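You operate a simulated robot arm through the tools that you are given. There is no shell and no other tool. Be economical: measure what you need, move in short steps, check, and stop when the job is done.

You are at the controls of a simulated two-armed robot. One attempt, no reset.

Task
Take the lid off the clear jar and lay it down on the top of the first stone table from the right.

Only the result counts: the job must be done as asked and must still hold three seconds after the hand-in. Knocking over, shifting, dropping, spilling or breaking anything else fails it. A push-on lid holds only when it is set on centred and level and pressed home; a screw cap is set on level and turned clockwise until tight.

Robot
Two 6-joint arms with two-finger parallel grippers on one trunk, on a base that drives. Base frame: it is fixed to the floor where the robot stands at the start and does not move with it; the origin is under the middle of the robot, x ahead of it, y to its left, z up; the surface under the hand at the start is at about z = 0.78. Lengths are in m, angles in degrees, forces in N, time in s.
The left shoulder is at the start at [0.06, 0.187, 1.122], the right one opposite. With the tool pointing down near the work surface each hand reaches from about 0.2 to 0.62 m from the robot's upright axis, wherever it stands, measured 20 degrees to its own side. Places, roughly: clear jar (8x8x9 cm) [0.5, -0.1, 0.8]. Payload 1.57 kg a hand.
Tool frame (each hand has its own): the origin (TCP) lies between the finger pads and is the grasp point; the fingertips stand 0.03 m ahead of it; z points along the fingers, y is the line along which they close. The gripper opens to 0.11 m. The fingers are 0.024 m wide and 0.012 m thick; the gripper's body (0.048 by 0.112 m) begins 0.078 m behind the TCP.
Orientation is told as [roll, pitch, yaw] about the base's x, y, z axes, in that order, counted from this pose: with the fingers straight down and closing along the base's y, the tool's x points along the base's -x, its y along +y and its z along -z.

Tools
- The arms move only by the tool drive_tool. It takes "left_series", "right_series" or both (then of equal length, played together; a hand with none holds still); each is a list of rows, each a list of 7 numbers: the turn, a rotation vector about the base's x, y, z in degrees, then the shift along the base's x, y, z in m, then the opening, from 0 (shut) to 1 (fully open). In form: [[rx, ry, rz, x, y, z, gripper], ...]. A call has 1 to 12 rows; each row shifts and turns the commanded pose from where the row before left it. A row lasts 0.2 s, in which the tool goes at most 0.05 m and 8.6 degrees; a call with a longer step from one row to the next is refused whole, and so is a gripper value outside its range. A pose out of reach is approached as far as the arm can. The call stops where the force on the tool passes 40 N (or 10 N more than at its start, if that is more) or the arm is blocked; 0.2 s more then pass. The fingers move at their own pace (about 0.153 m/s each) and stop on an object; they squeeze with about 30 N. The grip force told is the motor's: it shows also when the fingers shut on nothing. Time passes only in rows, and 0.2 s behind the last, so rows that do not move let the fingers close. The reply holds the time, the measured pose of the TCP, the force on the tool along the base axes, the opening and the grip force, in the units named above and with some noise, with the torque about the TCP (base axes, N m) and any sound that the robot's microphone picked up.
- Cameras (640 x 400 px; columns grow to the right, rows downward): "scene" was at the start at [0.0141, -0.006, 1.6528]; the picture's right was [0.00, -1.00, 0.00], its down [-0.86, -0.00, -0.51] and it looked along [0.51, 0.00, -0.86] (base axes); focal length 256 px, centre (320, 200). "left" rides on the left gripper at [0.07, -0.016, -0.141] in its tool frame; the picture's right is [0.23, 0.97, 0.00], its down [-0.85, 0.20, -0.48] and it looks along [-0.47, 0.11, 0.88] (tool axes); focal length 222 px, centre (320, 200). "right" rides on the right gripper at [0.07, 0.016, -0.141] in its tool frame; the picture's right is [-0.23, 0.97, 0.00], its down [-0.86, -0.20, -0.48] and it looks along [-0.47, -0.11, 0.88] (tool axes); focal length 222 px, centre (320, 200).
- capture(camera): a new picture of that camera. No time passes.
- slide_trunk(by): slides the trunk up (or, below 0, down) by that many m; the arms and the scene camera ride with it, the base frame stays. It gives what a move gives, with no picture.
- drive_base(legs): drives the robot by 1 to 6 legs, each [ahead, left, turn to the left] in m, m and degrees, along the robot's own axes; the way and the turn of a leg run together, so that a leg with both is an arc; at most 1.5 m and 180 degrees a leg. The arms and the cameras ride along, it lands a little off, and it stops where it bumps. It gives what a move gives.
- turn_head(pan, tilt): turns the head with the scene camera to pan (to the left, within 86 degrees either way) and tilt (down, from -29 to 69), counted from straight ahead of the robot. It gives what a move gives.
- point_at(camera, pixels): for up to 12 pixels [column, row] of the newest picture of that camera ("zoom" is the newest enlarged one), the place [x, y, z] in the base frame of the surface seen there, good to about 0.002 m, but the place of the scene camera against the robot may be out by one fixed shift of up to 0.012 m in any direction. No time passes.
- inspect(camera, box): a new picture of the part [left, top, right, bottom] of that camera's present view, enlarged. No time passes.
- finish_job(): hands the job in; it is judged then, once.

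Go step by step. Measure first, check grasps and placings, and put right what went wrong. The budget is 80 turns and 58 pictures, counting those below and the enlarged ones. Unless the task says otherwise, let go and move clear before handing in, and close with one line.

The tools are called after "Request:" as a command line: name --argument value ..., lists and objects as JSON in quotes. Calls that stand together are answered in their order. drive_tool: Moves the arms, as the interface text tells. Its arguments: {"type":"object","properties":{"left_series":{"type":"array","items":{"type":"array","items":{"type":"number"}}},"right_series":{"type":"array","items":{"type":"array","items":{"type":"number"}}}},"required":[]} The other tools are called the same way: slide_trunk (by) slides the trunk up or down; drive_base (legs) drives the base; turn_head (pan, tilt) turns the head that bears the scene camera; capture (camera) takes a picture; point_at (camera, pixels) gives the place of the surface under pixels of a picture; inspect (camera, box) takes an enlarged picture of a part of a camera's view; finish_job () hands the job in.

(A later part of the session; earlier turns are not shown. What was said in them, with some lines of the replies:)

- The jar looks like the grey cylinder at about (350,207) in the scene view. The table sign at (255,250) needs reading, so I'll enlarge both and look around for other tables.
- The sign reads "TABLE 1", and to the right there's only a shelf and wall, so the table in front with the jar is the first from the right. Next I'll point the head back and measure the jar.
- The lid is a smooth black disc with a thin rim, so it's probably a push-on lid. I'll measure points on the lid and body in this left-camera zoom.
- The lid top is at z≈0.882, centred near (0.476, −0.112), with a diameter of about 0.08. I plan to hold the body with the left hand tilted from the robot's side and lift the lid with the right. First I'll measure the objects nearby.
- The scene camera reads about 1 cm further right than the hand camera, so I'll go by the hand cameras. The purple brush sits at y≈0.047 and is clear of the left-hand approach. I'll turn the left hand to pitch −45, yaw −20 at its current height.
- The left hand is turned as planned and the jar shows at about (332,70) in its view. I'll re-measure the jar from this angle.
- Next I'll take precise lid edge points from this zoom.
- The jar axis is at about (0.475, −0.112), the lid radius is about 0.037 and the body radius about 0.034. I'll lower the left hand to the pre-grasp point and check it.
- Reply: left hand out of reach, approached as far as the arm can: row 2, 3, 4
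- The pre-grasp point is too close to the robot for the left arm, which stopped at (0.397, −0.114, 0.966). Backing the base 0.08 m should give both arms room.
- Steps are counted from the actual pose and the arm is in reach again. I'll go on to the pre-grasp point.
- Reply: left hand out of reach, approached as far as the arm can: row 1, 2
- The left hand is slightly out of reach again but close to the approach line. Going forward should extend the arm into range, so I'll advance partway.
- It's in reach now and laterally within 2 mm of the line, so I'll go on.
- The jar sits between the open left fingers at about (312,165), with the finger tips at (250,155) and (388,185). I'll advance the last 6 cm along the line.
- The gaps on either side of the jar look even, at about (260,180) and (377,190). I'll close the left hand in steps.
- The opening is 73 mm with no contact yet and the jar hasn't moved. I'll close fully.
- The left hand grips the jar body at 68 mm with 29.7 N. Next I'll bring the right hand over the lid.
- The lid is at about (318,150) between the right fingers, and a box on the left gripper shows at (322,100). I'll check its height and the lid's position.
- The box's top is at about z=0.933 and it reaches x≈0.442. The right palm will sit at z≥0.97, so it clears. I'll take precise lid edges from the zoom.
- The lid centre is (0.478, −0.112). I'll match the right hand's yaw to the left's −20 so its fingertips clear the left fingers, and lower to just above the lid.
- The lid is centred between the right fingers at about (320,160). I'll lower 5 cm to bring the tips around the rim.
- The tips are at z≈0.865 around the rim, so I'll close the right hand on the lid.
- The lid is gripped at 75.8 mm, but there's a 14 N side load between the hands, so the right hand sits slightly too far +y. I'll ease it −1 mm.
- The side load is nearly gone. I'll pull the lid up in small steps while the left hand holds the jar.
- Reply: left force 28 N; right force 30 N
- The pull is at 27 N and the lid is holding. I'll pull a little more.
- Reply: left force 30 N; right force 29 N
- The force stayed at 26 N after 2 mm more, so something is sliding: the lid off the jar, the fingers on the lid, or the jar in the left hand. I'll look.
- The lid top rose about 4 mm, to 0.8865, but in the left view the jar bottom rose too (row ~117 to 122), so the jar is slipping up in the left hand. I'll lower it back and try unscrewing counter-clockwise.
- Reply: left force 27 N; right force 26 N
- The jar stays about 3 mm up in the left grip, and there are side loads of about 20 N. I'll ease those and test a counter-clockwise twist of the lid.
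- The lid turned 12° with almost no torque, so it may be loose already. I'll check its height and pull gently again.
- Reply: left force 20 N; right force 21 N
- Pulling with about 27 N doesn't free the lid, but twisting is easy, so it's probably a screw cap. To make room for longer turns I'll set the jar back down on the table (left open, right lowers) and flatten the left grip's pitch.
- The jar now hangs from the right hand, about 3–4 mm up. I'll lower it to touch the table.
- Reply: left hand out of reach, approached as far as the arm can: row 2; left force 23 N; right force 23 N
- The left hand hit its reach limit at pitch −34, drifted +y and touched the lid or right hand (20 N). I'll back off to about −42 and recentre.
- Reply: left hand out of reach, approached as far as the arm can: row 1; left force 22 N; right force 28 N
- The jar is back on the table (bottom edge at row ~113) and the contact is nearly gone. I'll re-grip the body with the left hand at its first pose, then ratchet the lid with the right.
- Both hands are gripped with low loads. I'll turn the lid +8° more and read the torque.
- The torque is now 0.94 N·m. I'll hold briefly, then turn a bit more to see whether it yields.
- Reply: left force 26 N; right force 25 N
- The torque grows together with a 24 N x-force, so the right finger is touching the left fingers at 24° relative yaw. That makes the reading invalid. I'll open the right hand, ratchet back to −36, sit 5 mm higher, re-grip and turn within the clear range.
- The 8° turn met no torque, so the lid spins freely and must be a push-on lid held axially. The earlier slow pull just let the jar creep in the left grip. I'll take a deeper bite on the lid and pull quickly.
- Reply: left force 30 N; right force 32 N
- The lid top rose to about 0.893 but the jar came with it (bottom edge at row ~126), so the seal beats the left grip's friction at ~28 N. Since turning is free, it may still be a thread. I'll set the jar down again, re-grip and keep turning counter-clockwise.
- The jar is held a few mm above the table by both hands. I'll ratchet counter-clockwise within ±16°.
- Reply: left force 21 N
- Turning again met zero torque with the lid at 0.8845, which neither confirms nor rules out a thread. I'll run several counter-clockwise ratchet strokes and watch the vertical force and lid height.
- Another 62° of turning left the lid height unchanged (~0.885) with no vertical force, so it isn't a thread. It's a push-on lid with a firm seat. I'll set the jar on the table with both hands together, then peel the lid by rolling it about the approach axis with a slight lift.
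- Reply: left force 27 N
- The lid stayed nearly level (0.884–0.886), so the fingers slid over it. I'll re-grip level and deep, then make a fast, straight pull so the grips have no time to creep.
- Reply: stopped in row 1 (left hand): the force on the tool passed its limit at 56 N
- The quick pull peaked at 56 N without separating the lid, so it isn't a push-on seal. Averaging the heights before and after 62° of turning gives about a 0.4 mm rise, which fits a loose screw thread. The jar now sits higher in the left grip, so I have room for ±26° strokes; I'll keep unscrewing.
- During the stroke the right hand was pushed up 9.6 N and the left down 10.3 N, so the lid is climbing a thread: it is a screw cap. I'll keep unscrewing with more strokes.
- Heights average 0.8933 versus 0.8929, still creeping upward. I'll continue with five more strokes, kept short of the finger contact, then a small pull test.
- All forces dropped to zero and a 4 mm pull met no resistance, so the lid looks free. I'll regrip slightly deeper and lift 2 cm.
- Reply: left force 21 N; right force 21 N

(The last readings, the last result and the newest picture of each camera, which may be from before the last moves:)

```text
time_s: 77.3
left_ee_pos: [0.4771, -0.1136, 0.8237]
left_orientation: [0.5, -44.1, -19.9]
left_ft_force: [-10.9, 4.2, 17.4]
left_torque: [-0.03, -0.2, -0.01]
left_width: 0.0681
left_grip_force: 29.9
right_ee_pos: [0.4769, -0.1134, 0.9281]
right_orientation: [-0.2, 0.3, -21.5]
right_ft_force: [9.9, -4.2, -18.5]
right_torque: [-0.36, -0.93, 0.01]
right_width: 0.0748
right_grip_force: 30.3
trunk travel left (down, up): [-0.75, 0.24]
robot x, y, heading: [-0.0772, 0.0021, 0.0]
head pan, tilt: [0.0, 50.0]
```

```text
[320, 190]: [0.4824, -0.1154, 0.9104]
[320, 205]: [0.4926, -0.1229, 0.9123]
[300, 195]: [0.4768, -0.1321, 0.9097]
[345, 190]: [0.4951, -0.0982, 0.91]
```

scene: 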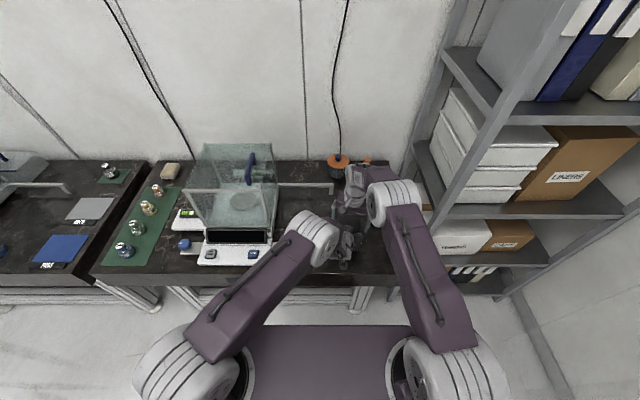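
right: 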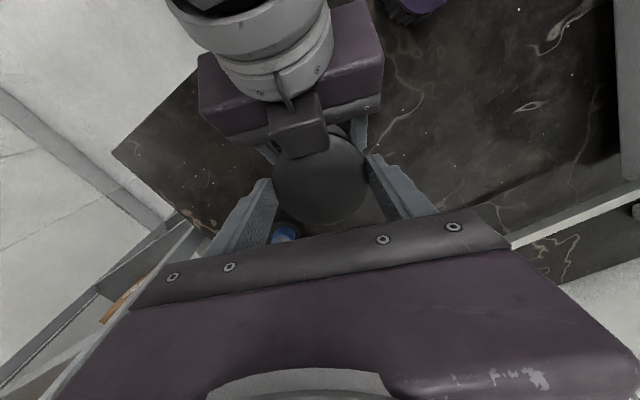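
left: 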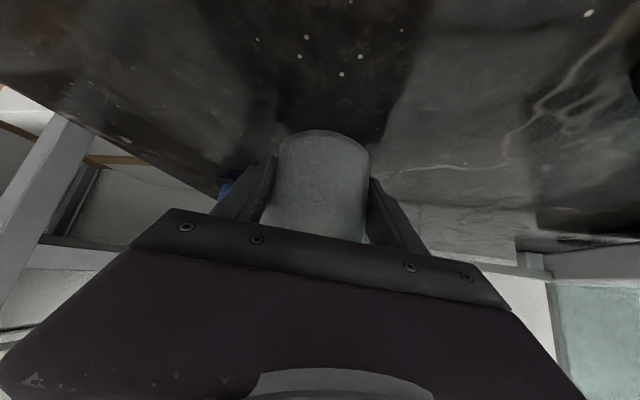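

The lid top is at 0.911 (about 18 mm above its seat). The 18 N load with torque −0.93 at its rear edge means it's touching the underside of the left gripper's box. I'll drop 2 mm, slide it forward out from under, then lift.

Request:
drive_tool --right_series '[[0, 0, 0, 0.002, -0.0005, -0.003, 0.5], [0, 0, 0, 0.005, -0.002, 0, 0.5], [0, 0, 0, 0.005, -0.002, 0, 0.5]]'

```text
time_s: 78.1
left_ee_pos: [0.4771, -0.1126, 0.8226]
left_orientation: [0.6, -43.9, -19.9]
left_ft_force: [1.0, 0.6, -1.1]
left_torque: [0.02, 0.03, -0.02]
left_width: 0.068
left_grip_force: 29.9
right_ee_pos: [0.4886, -0.1162, 0.9254]
right_orientation: [-0.3, 0.4, -21.5]
right_ft_force: [-0.9, -0.6, 0.1]
right_torque: [0.02, 0.0, 0.0]
right_width: 0.075
right_grip_force: 30.2
trunk travel left (down, up): [-0.75, 0.24]
robot x, y, heading: [-0.0747, 0.0003, -0.1]
head pan, tilt: [0.0, 50.0]
```

It moved sideways with no force, so the lid is off. I'll go forward a bit more, then up.

Request:
drive_tool --right_series '[[0, 0, 0, 0.01, -0.004, 0, 0.5], [0, 0, 0, 0.01, -0.004, 0.005, 0.5], [0, 0, 0, 0.01, -0.004, 0.02, 0.5], [0, 0, 0, 0, 0, 0.03, 0.5], [0, 0, 0, 0, -0.02, 0.03, 0.5]]'

Request:
capture --camera "right"

```text
time_s: 79.3
left_ee_pos: [0.4762, -0.1122, 0.8225]
left_orientation: [0.7, -44.0, -20.0]
left_ft_force: [-0.4, 0.1, -1.6]
left_torque: [0.0, -0.04, 0.02]
left_width: 0.068
left_grip_force: 29.9
right_ee_pos: [0.5193, -0.1492, 1.0115]
right_orientation: [-0.1, 0.3, -21.5]
right_ft_force: [-0.5, -0.3, 0.0]
right_torque: [0.01, -0.03, 0.0]
right_width: 0.0747
right_grip_force: 30.0
trunk travel left (down, up): [-0.75, 0.24]
robot x, y, heading: [-0.0783, -0.003, -0.0]
head pan, tilt: [0.0, 50.0]
```

```text
7 pictures are left
```

right: 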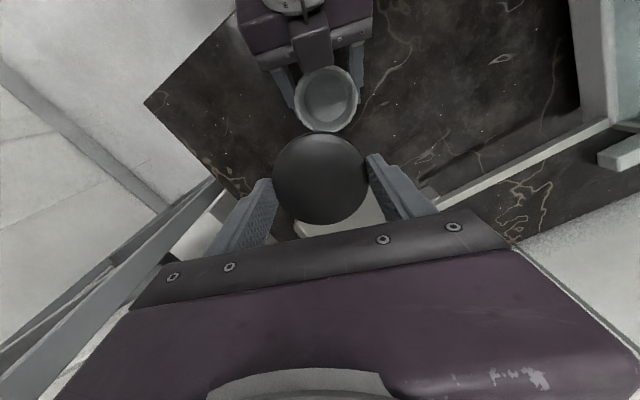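

The lid is held by the right hand and the open jar is in the left grip at (327,97). I'll set the jar down first, lowering it about 9 mm in small steps.

Request:
drive_tool --left_series '[[0, 0, 0, 0, 0, -0.003, 0.5], [0, 0, 0, 0, 0, -0.003, 0.5], [0, 0, 0, 0, 0, 0, 0.5]]'

Request:
drive_tool --left_series '[[0, 0, 0, 0, 0, -0.001, 0.5], [0, 0, 0, 0, 0, 0, 0.5]]'

Request:
capture --camera "left"

```text
time_s: 80.1
left_ee_pos: [0.4773, -0.1139, 0.817]
left_orientation: [0.6, -44.0, -19.9]
left_ft_force: [-0.2, 0.8, -0.5]
left_torque: [0.03, -0.01, 0.0]
left_width: 0.0684
left_grip_force: 30.2
right_ee_pos: [0.52, -0.1479, 1.0107]
right_orientation: [-0.2, 0.3, -21.4]
right_ft_force: [0.6, 0.6, -0.3]
right_torque: [-0.02, 0.01, 0.01]
right_width: 0.0747
right_grip_force: 29.7
trunk travel left (down, up): [-0.75, 0.24]
robot x, y, heading: [-0.0752, -0.0005, 0.2]
head pan, tilt: [0.0, 50.0]
```

```text
time_s: 80.7
left_ee_pos: [0.4765, -0.1128, 0.8169]
left_orientation: [0.6, -43.9, -19.9]
left_ft_force: [0.5, -0.7, 0.7]
left_torque: [-0.03, 0.01, 0.04]
left_width: 0.0682
left_grip_force: 30.0
right_ee_pos: [0.5189, -0.1477, 1.0102]
right_orientation: [-0.2, 0.2, -21.4]
right_ft_force: [0.2, -1.0, 0.3]
right_torque: [0.03, 0.01, -0.01]
right_width: 0.0747
right_grip_force: 30.3
trunk travel left (down, up): [-0.75, 0.24]
robot x, y, heading: [-0.0765, -0.0004, -0.1]
head pan, tilt: [0.0, 50.0]
```

```text
6 pictures are left
```

left: 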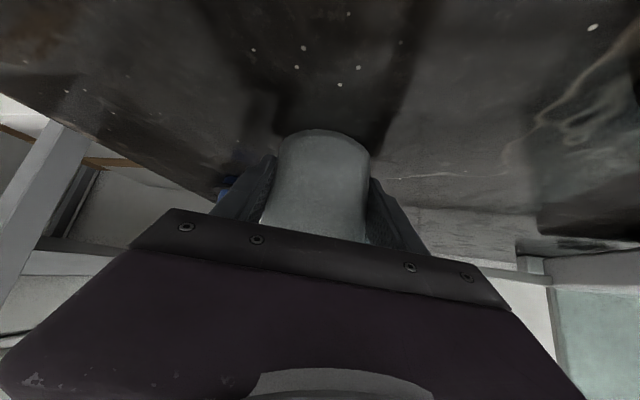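

Request:
drive_tool --left_series '[[0, 0, 0, 0, 0, -0.001, 0.5], [0, 0, 0, 0, 0, 0, 0.5]]'

Request:
drive_tool --left_series '[[0, 0, 0, 0, 0, -0.001, 0.5], [0, 0, 0, 0, 0, 0, 0.5]]'

Request:
drive_tool --left_series '[[0, 0, 0, 0, 0, -0.001, 0.5], [0, 0, 0, 0, 0, 0, 0.5]]'

```text
time_s: 81.3
left_ee_pos: [0.4768, -0.1128, 0.8169]
left_orientation: [0.6, -44.0, -19.8]
left_ft_force: [-0.3, -0.1, 5.5]
left_torque: [0.07, 0.19, -0.02]
left_width: 0.068
left_grip_force: 30.1
right_ee_pos: [0.5183, -0.1478, 1.0099]
right_orientation: [-0.3, 0.2, -21.4]
right_ft_force: [-1.0, -0.4, -0.8]
right_torque: [-0.01, 0.01, -0.01]
right_width: 0.0749
right_grip_force: 30.4
trunk travel left (down, up): [-0.75, 0.24]
robot x, y, heading: [-0.0787, 0.0038, -0.1]
head pan, tilt: [0.0, 50.0]
```

```text
time_s: 81.9
left_ee_pos: [0.4756, -0.1132, 0.816]
left_orientation: [0.6, -44.3, -19.8]
left_ft_force: [1.0, 1.0, 15.8]
left_torque: [0.1, 0.39, -0.02]
left_width: 0.0679
left_grip_force: 30.0
right_ee_pos: [0.5176, -0.1478, 1.0123]
right_orientation: [-0.2, 0.2, -21.4]
right_ft_force: [-0.6, -0.1, -0.5]
right_torque: [0.02, 0.02, 0.01]
right_width: 0.0747
right_grip_force: 30.1
trunk travel left (down, up): [-0.75, 0.24]
robot x, y, heading: [-0.0785, -0.0022, 0.1]
head pan, tilt: [0.0, 50.0]
```

```text
time_s: 82.5
left_ee_pos: [0.4772, -0.1133, 0.8174]
left_orientation: [0.7, -44.4, -19.9]
left_ft_force: [3.0, 1.2, 25.3]
left_torque: [0.12, 0.46, 0.0]
left_width: 0.0685
left_grip_force: 29.8
right_ee_pos: [0.5169, -0.148, 1.0126]
right_orientation: [-0.2, 0.1, -21.4]
right_ft_force: [-0.1, -0.8, -0.2]
right_torque: [0.0, 0.01, 0.0]
right_width: 0.0749
right_grip_force: 30.0
trunk travel left (down, up): [-0.75, 0.24]
robot x, y, heading: [-0.0792, -0.0015, 0.1]
head pan, tilt: [0.0, 50.0]
```

The jar is resting on the table (25 N). I'll ease off, open the left hand and withdraw it along its approach line.

Request:
drive_tool --left_series '[[0, 0, 0, 0, 0, 0.002, 0.5], [0, 0, 0, 0, 0, 0, 0.66], [0, 0, 0, 0, 0, 0, 0.76], [0, 0, 0, 0, 0, 0, 0.85], [0, 0, 0, 0, 0, 0, 0.85]]'

Request:
drive_tool --left_series '[[0, 0, 0, -0.01, 0.0036, 0.0106, 0.9], [0, 0, 0, -0.0133, 0.0048, 0.0141, 0.95], [0, 0, 0, -0.0133, 0.0048, 0.0141, 1], [0, 0, 0, -0.0133, 0.0048, 0.0141, 1], [0, 0, 0, -0.0133, 0.0048, 0.0141, 1], [0, 0, 0, 0, 0, 0, 1]]'

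Request:
capture --camera "left"

```text
time_s: 83.7
left_ee_pos: [0.4767, -0.1129, 0.8143]
left_orientation: [0.6, -43.8, -20.0]
left_ft_force: [0.0, 0.2, 0.6]
left_torque: [0.02, 0.01, -0.03]
left_width: 0.0934
left_grip_force: 0.1
right_ee_pos: [0.5187, -0.149, 1.0108]
right_orientation: [-0.3, 0.3, -21.4]
right_ft_force: [0.3, 0.2, -0.4]
right_torque: [-0.01, -0.01, 0.01]
right_width: 0.0748
right_grip_force: 30.4
trunk travel left (down, up): [-0.75, 0.24]
robot x, y, heading: [-0.0787, -0.0019, 0.1]
head pan, tilt: [0.0, 50.0]
```

```text
time_s: 85.1
left_ee_pos: [0.4149, -0.09, 0.8825]
left_orientation: [1.2, -43.7, -20.1]
left_ft_force: [0.0, 0.2, 0.2]
left_torque: [-0.03, 0.02, 0.01]
left_width: 0.1102
left_grip_force: 0.0
right_ee_pos: [0.5194, -0.1468, 1.0105]
right_orientation: [-0.2, 0.4, -21.3]
right_ft_force: [0.3, 0.2, 0.3]
right_torque: [-0.02, 0.0, 0.0]
right_width: 0.0747
right_grip_force: 29.9
trunk travel left (down, up): [-0.75, 0.24]
robot x, y, heading: [-0.0771, 0.0011, 0.1]
head pan, tilt: [0.0, 50.0]
```

```text
5 pictures are left
```

left: 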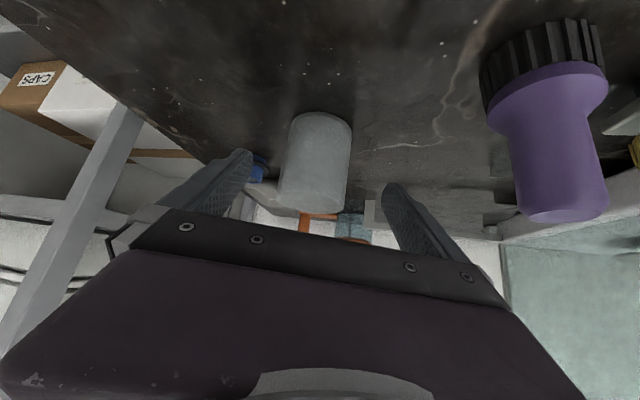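

The jar stands upright and free at about (318,160). I'll raise the left hand away to the left, then carry the lid toward the free spot at (0.43, −0.215).

Request:
drive_tool --left_series '[[0, 0, 0, 0, 0.005, 0.035, 1], [0, 0, 0, 0, 0.015, 0.04, 1], [0, 0, 0, 0, 0.03, 0.04, 1], [0, 0, 0, 0, 0.03, 0.02, 1], [0, 0, 0, 0, 0, 0, 1]]'

Request:
drive_tool --right_series '[[0, 0, 7, -0.01, -0.0335, 0, 0.5], [0, 0, 7, -0.0195, -0.0335, 0, 0.5], [0, 0, 7, -0.03, 0, 0, 0.5], [0, 0, 0, -0.03, 0, 0, 0.5], [0, 0, 0, 0, 0, -0.045, 0.5], [0, 0, 0, 0, 0, -0.045, 0.5], [0, 0, 0, 0, 0, -0.03, 0.5], [0, 0, 0, 0, 0, 0, 0.5]]'

Request:
capture --camera "right"

Request:
point_at --camera "right" --pixels '[[320, 180], [300, 190], [345, 185], [200, 100], [240, 130], [390, 100]]'

```text
time_s: 86.3
left_ee_pos: [0.4105, -0.0167, 1.0183]
left_orientation: [0.9, -43.8, -19.9]
left_ft_force: [0.7, -0.1, 0.4]
left_torque: [0.03, 0.01, 0.02]
left_width: 0.1099
left_grip_force: 0.1
left hand out of reach, approached as far as the arm can: row 4
right_ee_pos: [0.5184, -0.1485, 1.0104]
right_orientation: [-0.1, 0.3, -21.4]
right_ft_force: [0.0, -0.2, -0.1]
right_torque: [-0.01, -0.03, -0.02]
right_width: 0.075
right_grip_force: 30.4
trunk travel left (down, up): [-0.75, 0.24]
robot x, y, heading: [-0.0771, 0.0028, -0.3]
head pan, tilt: [0.0, 50.0]
```

```text
time_s: 88.1
left_ee_pos: [0.4113, -0.0156, 1.018]
left_orientation: [1.1, -43.9, -19.8]
left_ft_force: [-0.2, -0.3, 1.0]
left_torque: [0.01, 0.04, -0.02]
left_width: 0.1099
left_grip_force: 0.0
right_ee_pos: [0.4294, -0.2146, 0.8894]
right_orientation: [-0.3, 0.3, -0.4]
right_ft_force: [0.1, 0.2, -0.1]
right_torque: [-0.01, 0.01, -0.02]
right_width: 0.0748
right_grip_force: 30.3
trunk travel left (down, up): [-0.75, 0.24]
robot x, y, heading: [-0.0789, -0.0011, 0.1]
head pan, tilt: [0.0, 50.0]
```

```text
4 pictures are left
```

right: 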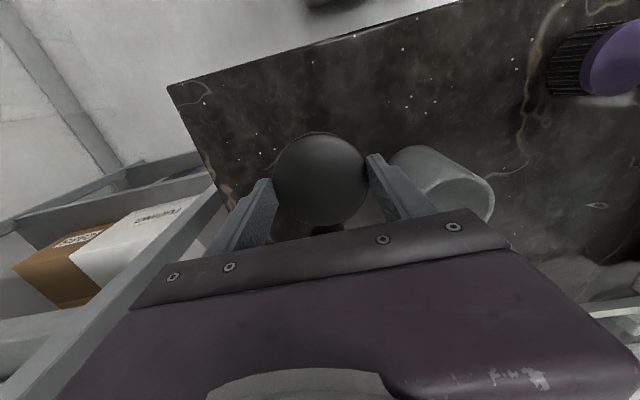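

```text
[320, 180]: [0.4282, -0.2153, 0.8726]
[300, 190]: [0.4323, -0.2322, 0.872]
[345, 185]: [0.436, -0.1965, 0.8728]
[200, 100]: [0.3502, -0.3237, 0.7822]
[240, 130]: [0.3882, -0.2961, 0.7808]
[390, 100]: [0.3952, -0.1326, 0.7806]
```

The lid is level over bare stone with top z≈0.8725, TCP 0.8894. I'll lower to just above the table, then feel for contact.

Request:
drive_tool --right_series '[[0, 0, 0, -0.01, 0, -0.03, 0.5], [0, 0, 0, 0, 0, -0.025, 0.5], [0, 0, 0, 0, 0, -0.015, 0.5], [0, 0, 0, 0, 0, 0, 0.5]]'

Request:
drive_tool --right_series '[[0, 0, 0, 0, 0, -0.003, 0.5], [0, 0, 0, 0, 0, -0.001, 0.5], [0, 0, 0, 0, 0, 0, 0.5]]'

Request:
drive_tool --right_series '[[0, 0, 0, 0, 0, -0.001, 0.5], [0, 0, 0, 0, 0, -0.001, 0.5], [0, 0, 0, 0, 0, 0, 0.5]]'

```text
time_s: 89.1
left_ee_pos: [0.4094, -0.0154, 1.0187]
left_orientation: [1.0, -43.9, -19.8]
left_ft_force: [-0.4, -1.3, -0.3]
left_torque: [-0.02, -0.04, -0.01]
left_width: 0.1102
left_grip_force: 0.0
right_ee_pos: [0.4188, -0.2157, 0.8189]
right_orientation: [-0.2, 0.4, -0.4]
right_ft_force: [0.5, -1.2, 0.2]
right_torque: [0.03, 0.02, 0.03]
right_width: 0.0747
right_grip_force: 30.4
trunk travel left (down, up): [-0.75, 0.24]
robot x, y, heading: [-0.0814, 0.0022, -0.1]
head pan, tilt: [0.0, 50.0]
```

```text
time_s: 89.9
left_ee_pos: [0.4101, -0.0159, 1.0181]
left_orientation: [0.9, -43.8, -19.8]
left_ft_force: [-0.6, 0.1, 0.1]
left_torque: [-0.03, 0.0, -0.02]
left_width: 0.11
left_grip_force: 0.0
right_ee_pos: [0.4196, -0.2155, 0.8159]
right_orientation: [-0.2, 0.3, -0.4]
right_ft_force: [-0.5, -0.2, 0.5]
right_torque: [-0.03, 0.0, 0.02]
right_width: 0.0747
right_grip_force: 30.2
trunk travel left (down, up): [-0.75, 0.24]
robot x, y, heading: [-0.0801, -0.002, -0.0]
head pan, tilt: [0.0, 50.0]
```

```text
time_s: 90.7
left_ee_pos: [0.4101, -0.0157, 1.018]
left_orientation: [1.0, -44.0, -19.8]
left_ft_force: [-0.6, 0.3, 0.4]
left_torque: [0.0, -0.01, -0.01]
left_width: 0.1103
left_grip_force: 0.0
right_ee_pos: [0.4189, -0.2141, 0.8145]
right_orientation: [-0.1, 0.3, -0.5]
right_ft_force: [-0.8, -0.5, -0.2]
right_torque: [0.02, 0.04, 0.0]
right_width: 0.0748
right_grip_force: 29.8
trunk travel left (down, up): [-0.75, 0.24]
robot x, y, heading: [-0.0762, 0.0006, -0.2]
head pan, tilt: [0.0, 50.0]
```

Request:
drive_tool --right_series '[[0, 0, 0, 0, 0, -0.001, 0.5], [0, 0, 0, 0, 0, -0.001, 0.5], [0, 0, 0, 0, 0, 0, 0.5]]'

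Request:
drive_tool --right_series '[[0, 0, 0, 0, 0, -0.001, 0.5], [0, 0, 0, 0, 0, 0, 0.5]]'

```text
time_s: 91.5
left_ee_pos: [0.4098, -0.0152, 1.0185]
left_orientation: [1.0, -43.9, -19.8]
left_ft_force: [-0.6, -0.4, 0.7]
left_torque: [0.04, 0.01, 0.02]
left_width: 0.11
left_grip_force: 0.0
right_ee_pos: [0.4192, -0.2165, 0.8125]
right_orientation: [-0.1, 0.1, -0.4]
right_ft_force: [0.4, -0.3, 7.2]
right_torque: [-0.03, 0.22, 0.05]
right_width: 0.0747
right_grip_force: 30.2
trunk travel left (down, up): [-0.75, 0.24]
robot x, y, heading: [-0.0773, -0.0004, -0.1]
head pan, tilt: [0.0, 50.0]
```

```text
time_s: 92.1
left_ee_pos: [0.4098, -0.0139, 1.0191]
left_orientation: [0.9, -44.0, -19.9]
left_ft_force: [0.1, -0.4, 0.5]
left_torque: [0.01, 0.01, 0.01]
left_width: 0.1101
left_grip_force: 0.1
right_ee_pos: [0.4194, -0.2158, 0.813]
right_orientation: [-0.1, 0.2, -0.4]
right_ft_force: [1.8, -1.2, 15.1]
right_torque: [-0.07, 0.5, 0.03]
right_width: 0.0747
right_grip_force: 29.7
trunk travel left (down, up): [-0.75, 0.24]
robot x, y, heading: [-0.0784, -0.0003, -0.2]
head pan, tilt: [0.0, 50.0]
```

The lid (or the fingertips) touched the table at TCP 0.8125. I'll open slowly, then rise straight up.

Request:
drive_tool --right_series '[[0, 0, 0, 0, 0, 0.001, 0.5], [0, 0, 0, 0, 0, 0.0005, 0.72], [0, 0, 0, 0, 0, 0, 0.78], [0, 0, 0, 0, 0, 0, 0.82], [0, 0, 0, 0, 0, 0, 0.82], [0, 0, 0, 0, 0, 0.02, 0.82], [0, 0, 0, 0, 0, 0.04, 0.82], [0, 0, 0, 0, 0, 0.04, 0.82], [0, 0, 0, 0, 0, 0.04, 0.82], [0, 0, 0, 0, 0, 0.04, 0.82]]'

Request:
capture --camera "right"

Request:
point_at --camera "right" --pixels '[[320, 140], [305, 140], [335, 140], [320, 150]]'

```text
time_s: 94.3
left_ee_pos: [0.41, -0.0151, 1.0173]
left_orientation: [1.0, -44.0, -19.8]
left_ft_force: [-0.7, -0.8, 0.0]
left_torque: [-0.03, -0.03, 0.03]
left_width: 0.1101
left_grip_force: 0.1
right_ee_pos: [0.4172, -0.2151, 0.9942]
right_orientation: [-0.2, 0.3, -0.4]
right_ft_force: [0.0, -1.2, 0.0]
right_torque: [0.02, 0.02, -0.02]
right_width: 0.09
right_grip_force: 0.0
trunk travel left (down, up): [-0.75, 0.24]
robot x, y, heading: [-0.079, 0.0016, 0.1]
head pan, tilt: [0.0, 50.0]
```

```text
3 pictures are left
```

right: 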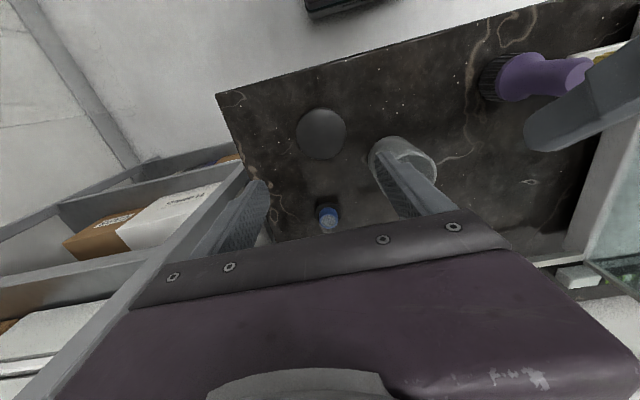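

```text
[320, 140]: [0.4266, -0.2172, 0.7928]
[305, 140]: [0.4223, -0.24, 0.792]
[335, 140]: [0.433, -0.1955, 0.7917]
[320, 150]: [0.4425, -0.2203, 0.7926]
```

The lid lies flat on the stone top (z≈0.792, at (322,133)). The jar stands upright and open at (403,160), nothing else has moved, and both hands are clear, so I'm handing in.

Request:
finish_job

```text
The job is handed in.
```

The lid was unscrewed from the clear jar and now lies flat on Table 1, the first stone table from the right; the jar stands open and upright within about 1–2 mm of where it was.
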